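You operate a simulated robot arm through the tools that you are given. There is no shell and no other tool. Be economical: measure what you need, move in short steps, check, and stop when the job is done.

You run a simulated robot arm. Do the job below in one go: nothing can be reset, and whatever is moved stays where it is left.

TASK
Fetch the grey label roll and set it in the silver bowl.

The check looks at the end state, three seconds after you hand in, the way a careful person would. Anything else that was tipped, shoved, dropped, spilled or broken makes it a failure.

THE ROBOT
A 7-joint arm with a two-finger parallel gripper, fixed in place. Base frame: the origin is at the foot of the arm, x ahead of it, y to its left, z up; the work surface is at about z = 0. Units: m, degrees, N and s.
With the tool pointing down near the work surface it reaches from about 0.24 to 0.62 m from the base axis. Its first joint turns from -66.0 to 66.0 degrees. Payload 2.6 kg.
The TCP is the grasp point between the finger pads, 0.03 m short of the fingertips. In the tool frame z runs along the fingers and y along their closing line. Largest opening 0.094 m; finger width 0.028, thickness 0.01; the body of the gripper, 0.05 by 0.096 m, starts 0.055 m behind the TCP.
Orientation is told as [roll, pitch, yaw] about the base's x, y, z axes, in that order, counted from this pose: with the fingers straight down and closing along the base's y, the tool's x points along the base's -x, its y along +y and its z along -z.

THE INTERFACE
- The arm moves only by the tool servo_tool. Its argument "series" is a list of rows, each an object of numbers (a shift or turn left out is 0, a gripper value left out holds the last): "x", "y", "z": the shift along the tool's x, y, z in m; "rx", "ry", "rz": the turn, a rotation vector about the tool's x, y, z in degrees; "claw": the closure in counts, from 0 (fully open) to 255 (shut). In form: [{"x": .., "y": .., "z": .., "rx": .., "ry": .., "rz": .., "claw": ..}, ...]. A call has 1 to 20 rows; each row shifts and turns the commanded pose from where the row before left it, along the tool's axes as they then stand. Rows are played at 5 a second. More than 0.05 m and 8.6 degrees between two rows, or a gripper value outside its range, and nothing of the call is played. Where a pose cannot be reached the arm comes as near as it can. A force on the tool above 40 N (or 10 N above the force at the start of the call, whichever is more), or a blocked arm, ends the call early, and 0.2 s more pass. The fingers move at their own pace (about 0.072 m/s each) and stop on an object; they squeeze with about 42 N. The grip force told is the motor's: it shows also when the fingers shut on nothing. Time passes only in rows, and 0.2 s behind the last, so rows that do not move let the fingers close. It gives the time, the measured TCP pose, the force on the tool (base axes), the opening and the grip force at its end, in the units of the frame above (readings bear some noise), and new pictures: "pictures" is both (left out), scene, wrist or none.
- Cameras (640 x 400 px; columns grow to the right, rows downward): "scene" is fixed at [0.0402, 0.4205, 0.5577]; the picture's right is [-0.85, -0.53, 0.00], its down [-0.29, 0.46, -0.84] and it looks along [0.45, -0.71, -0.54] (base axes); focal length 318 px, centre (320, 200). "wrist" rides on the gripper at [-0.037, 0, -0.058] in the tool frame; the picture's right is [0.00, -1.00, 0.00], its down [0.97, 0.00, -0.24] and it looks along [0.24, 0.00, 0.97] (tool axes); focal length 218 px, centre (320, 200). There is no depth. A picture from a camera that has moved, and an enlarged one, comes with that camera's place and axes in the base frame and with its lens. The place of the scene camera against the robot may be out by one fixed shift of up to 0.025 m in any direction.
- enlarge(camera, box): a new picture of the part [left, top, right, bottom] of that camera's present view, enlarged. The clock stands still meanwhile.
- job_done(): hands the job in; it is judged then, once.

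Work in short steps. Places have to be worked out from the pictures, the camera data and where the tool is seen: move nearer, look again, correct. Check each grasp and each placing, and mend what went wrong. You have 90 turns and 170 pictures in all, those below and enlarged ones among them. Open the gripper and draw the arm clear of the work before you hand the job in, unless the task says otherwise; then end with one line.

The tools are called after "Request:" by a JSON object that holds its "name" and its "arguments". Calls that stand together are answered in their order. servo_tool: Moves the arm, as the interface text tells. Its arguments: {"type":"object","properties":{"series":{"type":"array","items":{"type":"object","properties":{"x":{"type":"number"},"y":{"type":"number"},"z":{"type":"number"},"rx":{"type":"number"},"ry":{"type":"number"},"rz":{"type":"number"},"claw":{"type":"number"}}}},"pictures":{"type":"string","enum":["both","scene","wrist","none"]}},"required":["series"]} The other tools are called the same way: enlarge (camera, box) takes an enlarged picture of a part of a camera's view; job_done () hands the job in.

At the start:

```text
t: 0.0
tcp_pos: [0.4031, -0.0568, 0.3352]
orientation: [-0.1, -0.1, 0.0]
wrist_force: [-0.3, 0.0, 0.1]
gripper_width: 0.0943
finger_force: 0.1
```

scene: 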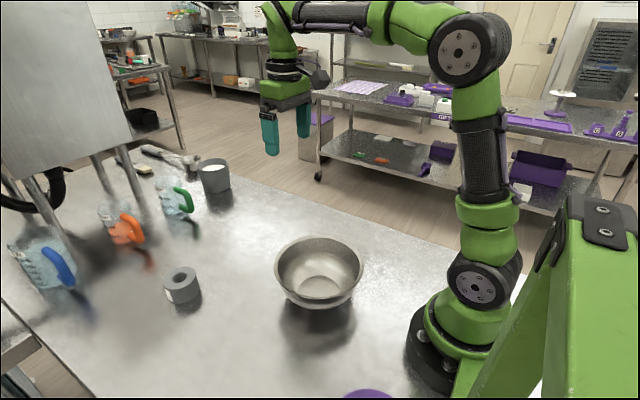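
wrist: 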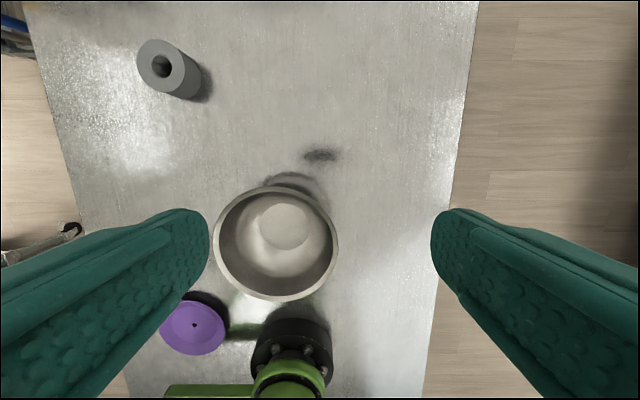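

The wrist view puts the roll standing at about (0.545, 0.165), with the scene view agreeing, and the bowl at about (0.29, 0.015). I move above the roll at a safe height and look again.

Request:
{"name": "servo_tool", "arguments": {"series": [{"x": -0.0175, "y": 0.0275, "z": 0.015, "claw": 0}, {"x": -0.0175, "y": 0.0275, "z": 0.015}, {"x": -0.0175, "y": 0.0275, "z": 0.015}, {"x": -0.0175, "y": 0.0275, "z": 0.015}, {"x": -0.0175, "y": 0.0275, "z": 0.015}, {"x": -0.0175, "y": 0.0275, "z": 0.015}, {"x": -0.0175, "y": 0.0275, "z": 0.015}, {"x": -0.0175, "y": 0.0275, "z": 0.015}, {}]}}

```text
t: 2.0
tcp_pos: [0.5443, 0.1657, 0.2143]
orientation: [0.0, -0.2, 0.0]
wrist_force: [-1.4, -0.5, 0.0]
gripper_width: 0.0939
finger_force: 0.0
camera wrist: at [0.5796, 0.1641, 0.2726], right [0.0, -1.0, 0.0], down [-0.97, 0.0, 0.24], along [-0.24, 0.0, -0.97], focal length 218 px, centre (320, 200)
```

scene: 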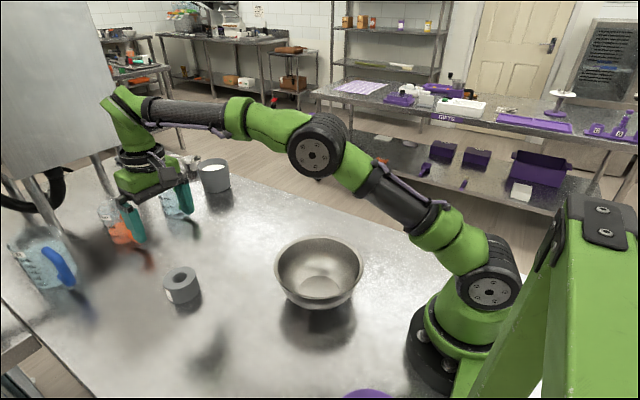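
wrist: 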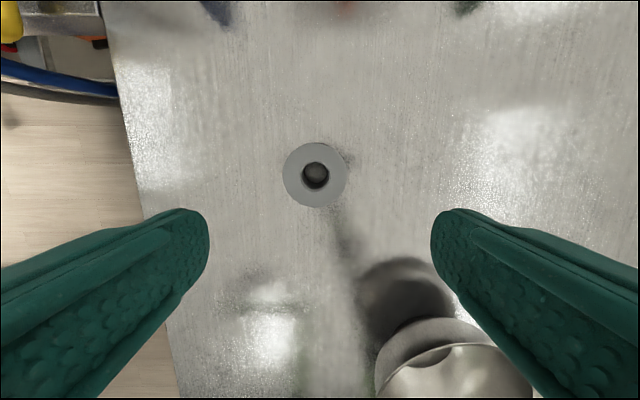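

Roll is centred near (0.552, 0.169), about 0.064 m across, so it fits the fingers. I centre, go down partway, and check.

Request:
{"name": "servo_tool", "arguments": {"series": [{"x": -0.008, "y": 0.003, "z": 0.02}, {"z": 0.03}, {"z": 0.03}, {"z": 0.02}, {}]}}

```text
t: 3.2
tcp_pos: [0.5489, 0.1674, 0.1142]
orientation: [0.1, 0.2, 0.0]
wrist_force: [-0.3, 0.0, -0.9]
gripper_width: 0.0941
finger_force: 0.0
camera wrist: at [0.5853, 0.1658, 0.1724], right [0.0, -1.0, 0.0], down [-0.97, 0.0, 0.24], along [-0.24, 0.0, -0.97], focal length 218 px, centre (320, 200)
```

scene: 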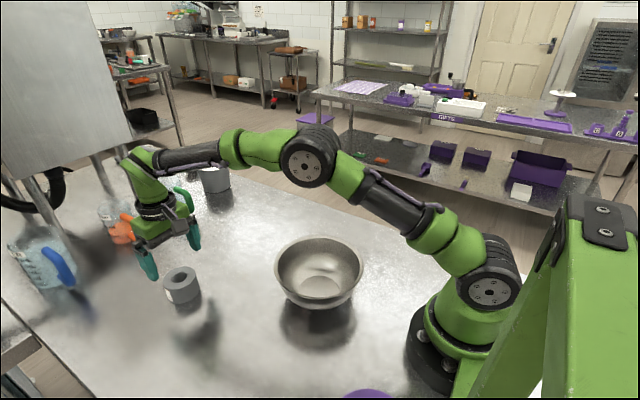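
wrist: 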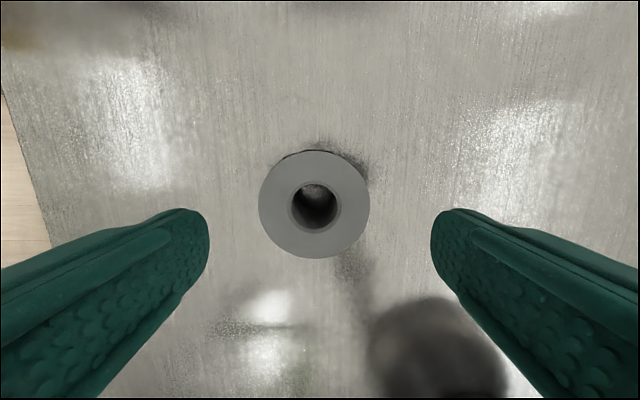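

Comparing the two heights gives roll top at about z 0.038, diameter 0.069, centre (0.550, 0.1695). I shift 3 mm in y and go down so the tips sit about 1 cm above the table, then close.

Request:
{"name": "servo_tool", "arguments": {"series": [{"x": -0.001, "y": 0.003, "z": 0.02}, {"z": 0.02}, {"z": 0.02}, {"z": 0.013}, {}]}}

Request:
{"name": "servo_tool", "arguments": {"series": [{"claw": 255}, {}, {}, {}]}}

```text
t: 4.4
tcp_pos: [0.5538, 0.1692, 0.0415]
orientation: [0.1, -0.1, 0.0]
wrist_force: [0.0, -0.3, 0.0]
gripper_width: 0.0938
finger_force: 0.2
camera wrist: at [0.5882, 0.1684, 0.0998], right [0.0, -1.0, 0.0], down [-0.97, 0.0, 0.24], along [-0.24, 0.0, -0.97], focal length 218 px, centre (320, 200)
```

scene: 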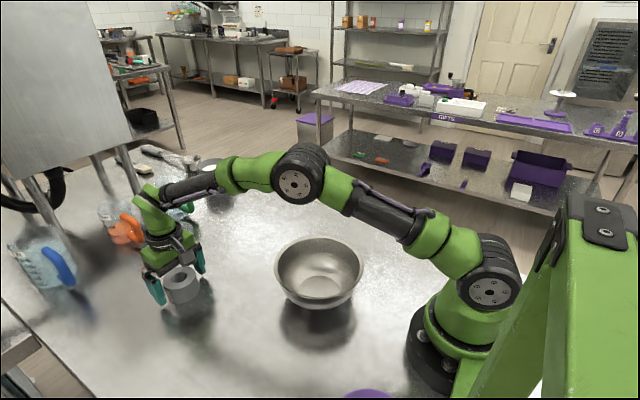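
wrist: 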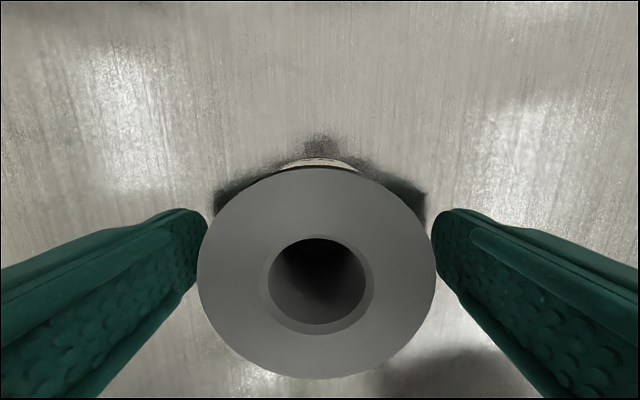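

```text
t: 5.4
tcp_pos: [0.5527, 0.1706, 0.0412]
orientation: [0.0, 0.1, -0.1]
wrist_force: [-0.3, 0.6, 0.8]
gripper_width: 0.0688
finger_force: 41.3
camera wrist: at [0.5881, 0.1685, 0.1], right [0.0, -1.0, 0.0], down [-0.97, 0.0, 0.24], along [-0.24, 0.0, -0.97], focal length 218 px, centre (320, 200)
```

scene: 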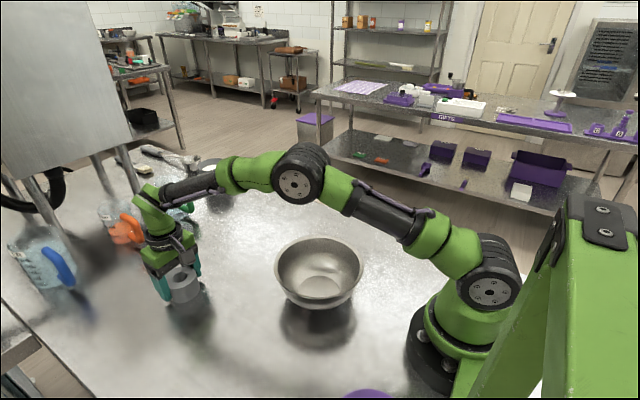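
wrist: 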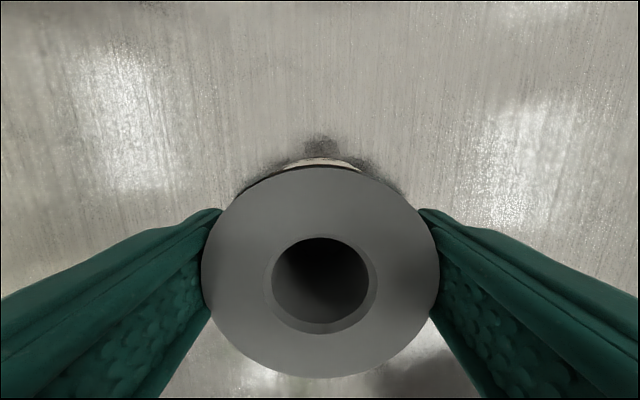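

Firm grip (0.0688 m, 41 N). I lift straight up, then move to beside the bowl at height for a clear wrist view of it.

Request:
{"name": "servo_tool", "arguments": {"series": [{"z": -0.02}, {"z": -0.04}, {"z": -0.04}, {"z": -0.04}, {"z": -0.04}, {"z": -0.04}, {"x": 0.02}, {"x": 0.035}, {"x": 0.035, "y": -0.01}, {"x": 0.035, "y": -0.01}, {"x": 0.035, "y": -0.01}, {"x": 0.025}, {"x": 0.01}, {}, {}]}}

```text
t: 8.6
tcp_pos: [0.3565, 0.1395, 0.2517]
orientation: [0.0, 0.1, 0.0]
wrist_force: [0.2, 0.3, -1.5]
gripper_width: 0.0681
finger_force: 41.8
out of reach, approached as far as the arm can: row 6
camera wrist: at [0.3919, 0.1397, 0.3097], right [0.0, -1.0, 0.0], down [-0.97, 0.0, 0.24], along [-0.24, 0.0, -0.97], focal length 218 px, centre (320, 200)
```

scene: 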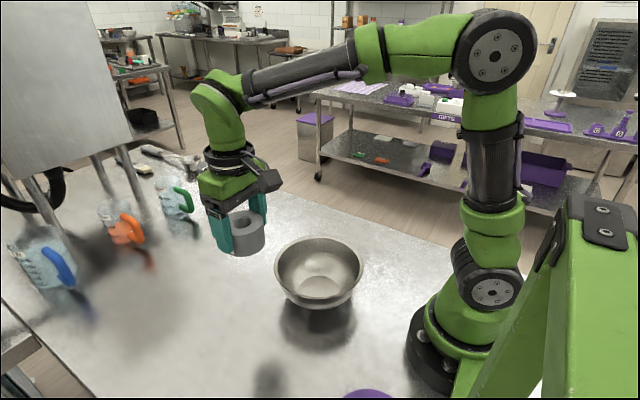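
wrist: 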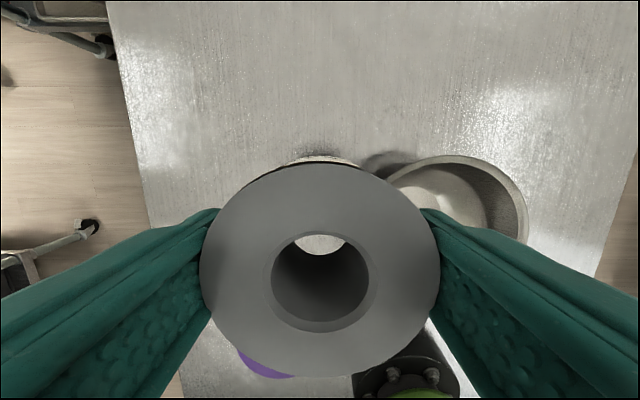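

Combining both wrist views: the bowl rim centre is about (0.293, 0.010) with radius 0.094 and height 0.09, and the inner floor disc agrees. I move over the centre and view, staying high.

Request:
{"name": "servo_tool", "arguments": {"series": [{"x": 0.01, "y": -0.02}, {"x": 0.015, "y": -0.03}, {"x": 0.015, "y": -0.03}, {"x": 0.015, "y": -0.03}, {"x": 0.008, "y": -0.0195}, {"z": 0.03}, {"z": 0.03}, {}]}}

Request:
{"name": "enlarge", "arguments": {"camera": "scene", "box": [220, 150, 420, 330]}}

```text
t: 10.4
tcp_pos: [0.2925, 0.0084, 0.1895]
orientation: [-0.1, 0.0, -0.1]
wrist_force: [0.9, -0.1, -0.6]
gripper_width: 0.0682
finger_force: 41.8
camera wrist: at [0.329, 0.0089, 0.2488], right [0.0, -1.0, 0.0], down [-0.97, 0.0, 0.24], along [-0.24, 0.0, -0.97], focal length 218 px, centre (320, 200)
```

scene: 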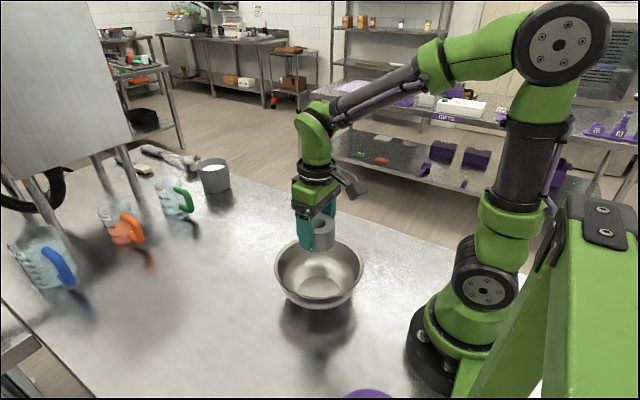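
wrist: 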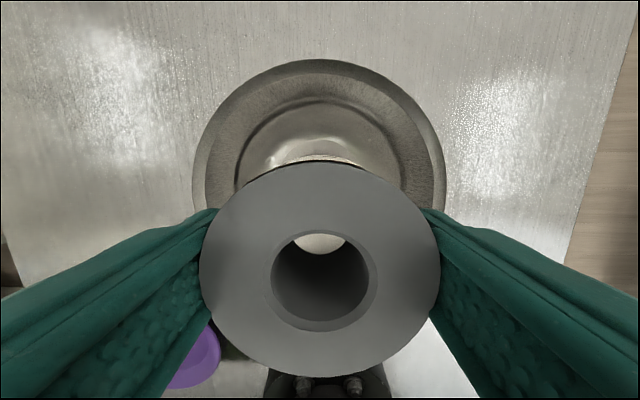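

```text
2.22 times, centred on (320, 240) of scene
camera zoom: at [0.0402, 0.4205, 0.5577], right [-0.85, -0.53, 0.0], down [-0.29, 0.46, -0.84], along [0.45, -0.71, -0.54], focal length 708 px, centre (320, 111)
```

zoom: 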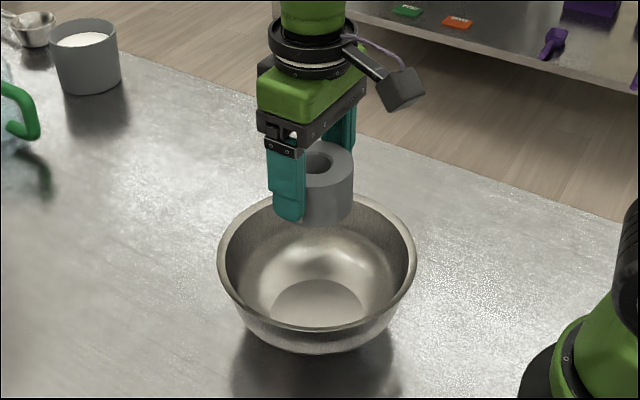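

Wrist rim edges (193/445) centre on the roll, and x works out to about 0.292, so it is aligned over the flat floor (radius about 0.046). I descend most of the way.

Request:
{"name": "servo_tool", "arguments": {"series": [{"z": 0.03}, {"z": 0.03}, {"z": 0.03}, {"z": 0.025}, {}]}}

Request:
{"name": "enlarge", "arguments": {"camera": "scene", "box": [220, 150, 420, 330]}}

```text
t: 11.6
tcp_pos: [0.2932, 0.0098, 0.076]
orientation: [0.0, 0.0, 0.0]
wrist_force: [0.0, 0.0, -0.8]
gripper_width: 0.0679
finger_force: 42.0
camera wrist: at [0.3285, 0.0088, 0.1337], right [0.0, -1.0, 0.0], down [-0.97, 0.0, 0.24], along [-0.24, 0.0, -0.97], focal length 218 px, centre (320, 200)
```

scene: 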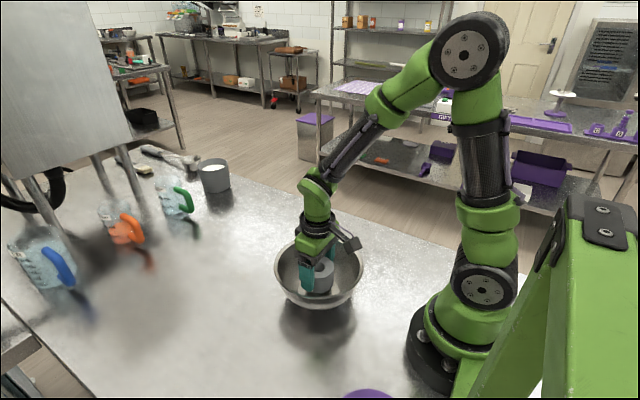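
wrist: 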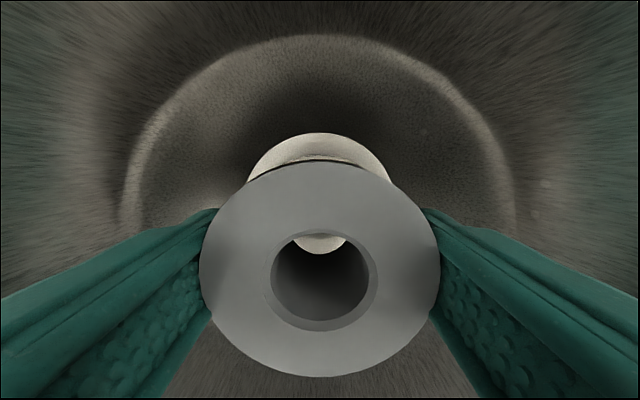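

```text
2.22 times, centred on (320, 240) of scene
camera zoom: at [0.0402, 0.4205, 0.5577], right [-0.85, -0.53, 0.0], down [-0.29, 0.46, -0.84], along [0.45, -0.71, -0.54], focal length 708 px, centre (320, 111)
```

zoom: 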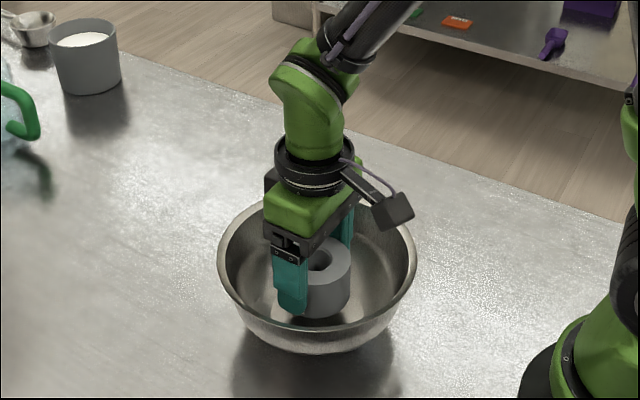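

All clear and centred. Lowering in small steps and watching the vertical force.

Request:
{"name": "servo_tool", "arguments": {"series": [{"z": 0.006}, {"z": 0.006}, {}], "pictures": "none"}}

Request:
{"name": "servo_tool", "arguments": {"series": [{"z": 0.004}, {"z": 0.002}, {}], "pictures": "none"}}

```text
t: 12.4
tcp_pos: [0.2925, 0.0102, 0.0637]
orientation: [-0.1, 0.0, 0.0]
wrist_force: [0.1, 1.5, -1.5]
gripper_width: 0.0682
finger_force: 42.4
```

```text
t: 13.2
tcp_pos: [0.293, 0.0092, 0.0585]
orientation: [-0.1, 0.1, 0.0]
wrist_force: [0.2, -0.1, -0.6]
gripper_width: 0.0683
finger_force: 41.6
```

No contact yet at TCP z 0.0585; I look and continue by small steps.

Request:
{"name": "servo_tool", "arguments": {"series": [{"z": 0.003}, {"z": 0.002}, {}], "pictures": "wrist"}}

Request:
{"name": "enlarge", "arguments": {"camera": "scene", "box": [270, 220, 370, 310]}}

```text
t: 14.0
tcp_pos: [0.2932, 0.0093, 0.052]
orientation: [0.0, 0.0, -0.1]
wrist_force: [0.0, -0.3, -0.9]
gripper_width: 0.0684
finger_force: 42.1
camera wrist: at [0.3296, 0.0094, 0.1113], right [0.0, -1.0, 0.0], down [-0.97, 0.0, 0.24], along [-0.24, 0.0, -0.97], focal length 218 px, centre (320, 200)
```

wrist: 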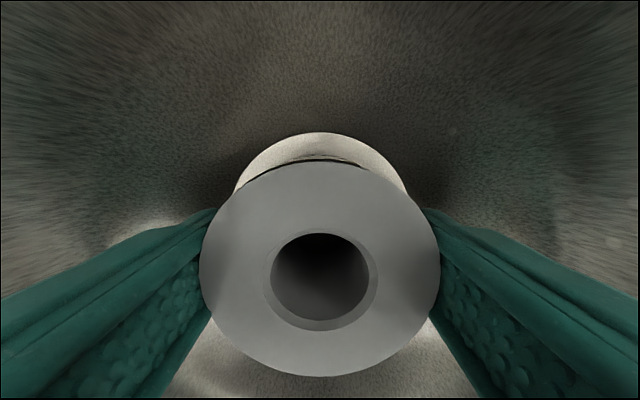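

```text
4.44 times, centred on (320, 265) of scene
camera zoom: at [0.0402, 0.4205, 0.5577], right [-0.85, -0.53, 0.0], down [-0.29, 0.46, -0.84], along [0.45, -0.71, -0.54], focal length 1416 px, centre (320, -89)
```

zoom: 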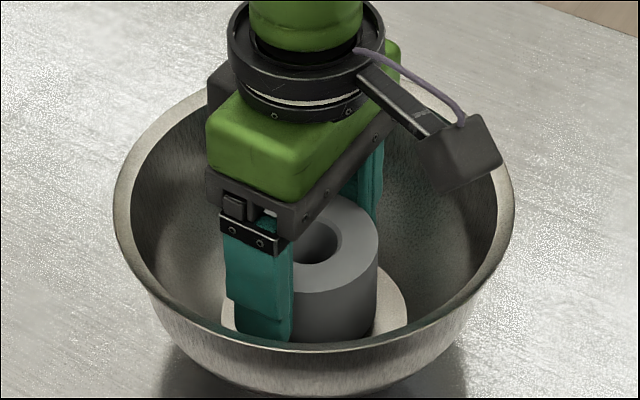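

Roll is just above the floor disc, clear on all sides. I go down a few more millimetres in 1–2 mm steps until force rises.

Request:
{"name": "servo_tool", "arguments": {"series": [{"z": 0.0015}, {"z": 0.0015}, {}], "pictures": "none"}}

Request:
{"name": "servo_tool", "arguments": {"series": [{"z": 0.001}, {"z": 0.001}, {}], "pictures": "none"}}

```text
t: 14.8
tcp_pos: [0.2932, 0.0104, 0.0498]
orientation: [0.1, 0.0, 0.0]
wrist_force: [0.1, 0.2, -0.4]
gripper_width: 0.0684
finger_force: 42.0
```

```text
t: 15.6
tcp_pos: [0.2935, 0.0095, 0.0488]
orientation: [0.1, 0.0, 0.0]
wrist_force: [-0.6, -0.6, -0.9]
gripper_width: 0.0681
finger_force: 41.9
```

Still free; floor is likely only a few mm thick, so continue.

Request:
{"name": "servo_tool", "arguments": {"series": [{"z": 0.001}, {"z": 0.001}, {}], "pictures": "none"}}

Request:
{"name": "servo_tool", "arguments": {"series": [{"z": 0.001}, {"z": 0.0005}, {}], "pictures": "wrist"}}

```text
t: 16.4
tcp_pos: [0.2925, 0.0099, 0.0459]
orientation: [0.0, 0.0, -0.1]
wrist_force: [-7.9, -1.1, 19.9]
gripper_width: 0.0684
finger_force: 41.5
```

```text
t: 17.2
tcp_pos: [0.2934, 0.0101, 0.0444]
orientation: [0.1, -0.1, 0.0]
wrist_force: [-10.4, -2.6, 35.7]
gripper_width: 0.0683
finger_force: 41.9
camera wrist: at [0.3293, 0.0089, 0.1031], right [0.0, -1.0, 0.0], down [-0.97, 0.0, 0.24], along [-0.24, 0.0, -0.97], focal length 218 px, centre (320, 200)
```

wrist: 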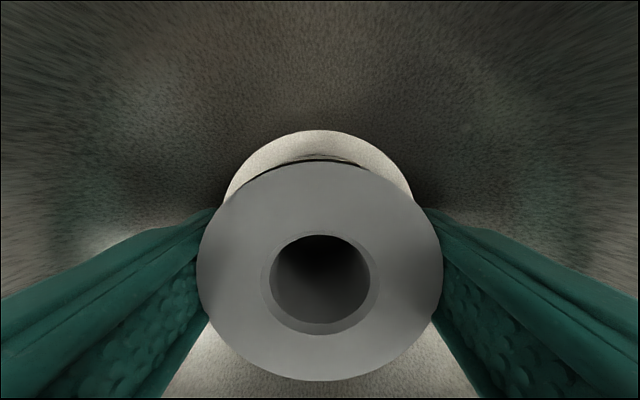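

The roll is on the bowl floor (force 36 N). I ease up 2 mm, then open only slightly so the fingers don't touch the wall.

Request:
{"name": "servo_tool", "arguments": {"series": [{"z": -0.001}, {"z": -0.001}, {}], "pictures": "none"}}

Request:
{"name": "servo_tool", "arguments": {"series": [{"claw": 60}, {"claw": 52}, {"claw": 45}, {}, {}]}}

```text
t: 18.0
tcp_pos: [0.2935, 0.0091, 0.0449]
orientation: [0.0, 0.0, 0.0]
wrist_force: [0.3, 0.7, -0.7]
gripper_width: 0.0681
finger_force: 42.0
```

```text
t: 19.2
tcp_pos: [0.2939, 0.0097, 0.0456]
orientation: [-0.1, 0.0, -0.1]
wrist_force: [0.3, 0.1, -0.1]
gripper_width: 0.0774
finger_force: 0.0
camera wrist: at [0.3296, 0.0084, 0.1045], right [0.0, -1.0, 0.0], down [-0.97, 0.0, 0.24], along [-0.24, 0.0, -0.97], focal length 218 px, centre (320, 200)
```

scene: 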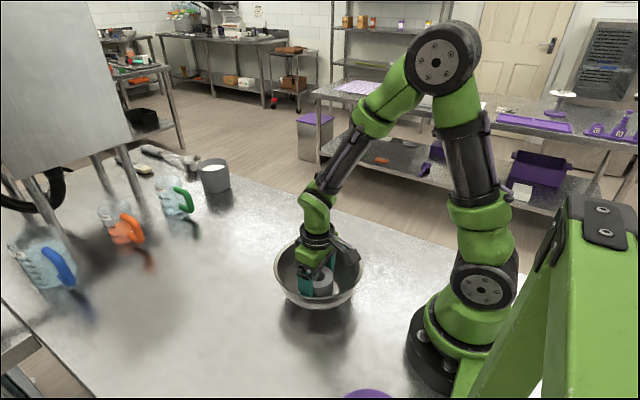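
wrist: 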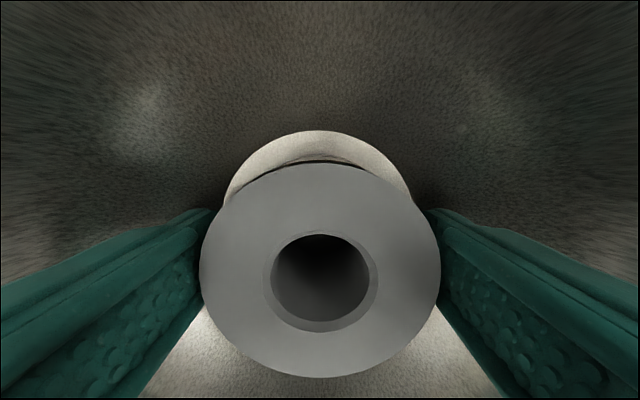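

Released cleanly with no side force. I rise straight up slowly.

Request:
{"name": "servo_tool", "arguments": {"series": [{"z": -0.01}, {"z": -0.015}, {"z": -0.02}, {"z": -0.03}, {"z": -0.04}, {"z": -0.04}, {"z": -0.04}, {"x": -0.03, "claw": 0}, {"x": -0.04}, {"x": -0.04}, {}]}}

Request:
{"name": "enlarge", "arguments": {"camera": "scene", "box": [220, 200, 420, 325]}}

```text
t: 21.6
tcp_pos: [0.405, 0.0115, 0.2403]
orientation: [0.0, 0.0, 0.1]
wrist_force: [-0.2, -0.1, 0.0]
gripper_width: 0.0942
finger_force: 0.0
camera wrist: at [0.4401, 0.0104, 0.2987], right [0.0, -1.0, 0.0], down [-0.97, 0.0, 0.24], along [-0.24, 0.0, -0.97], focal length 218 px, centre (320, 200)
```

scene: 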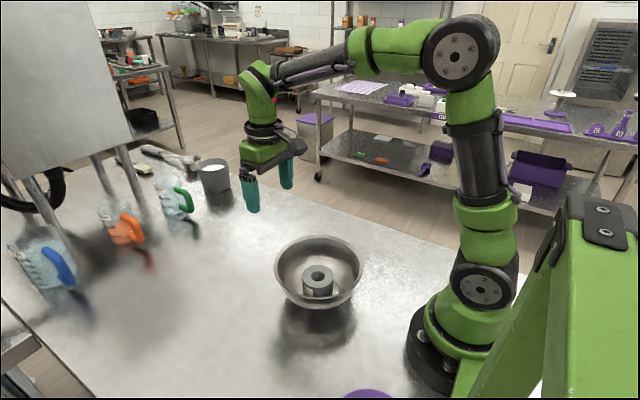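
wrist: 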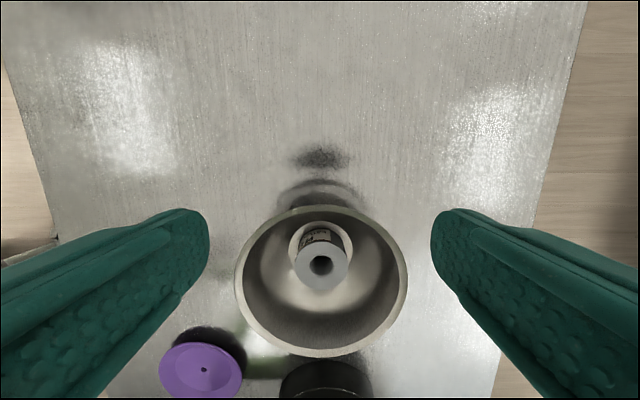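

```text
3.20 times, centred on (320, 262) of scene
camera zoom: at [0.0402, 0.4205, 0.5577], right [-0.85, -0.53, 0.0], down [-0.29, 0.46, -0.84], along [0.45, -0.71, -0.54], focal length 1019 px, centre (320, 0)
```

zoom: 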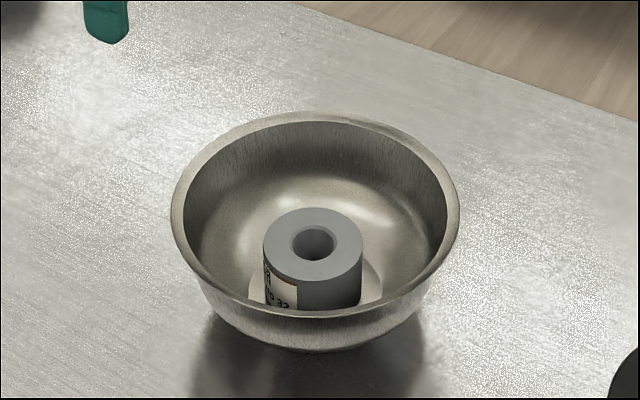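

The roll stands upright in the bowl, the bowl is where it was, nothing else has moved, and the arm is clear with the gripper open. I'm handing in.

Request:
{"name": "job_done", "arguments": {}}

```text
The job is handed in.
```

The grey label roll is standing upright in the silver bowl, the gripper is open and clear, and the pictures show nothing else disturbed.
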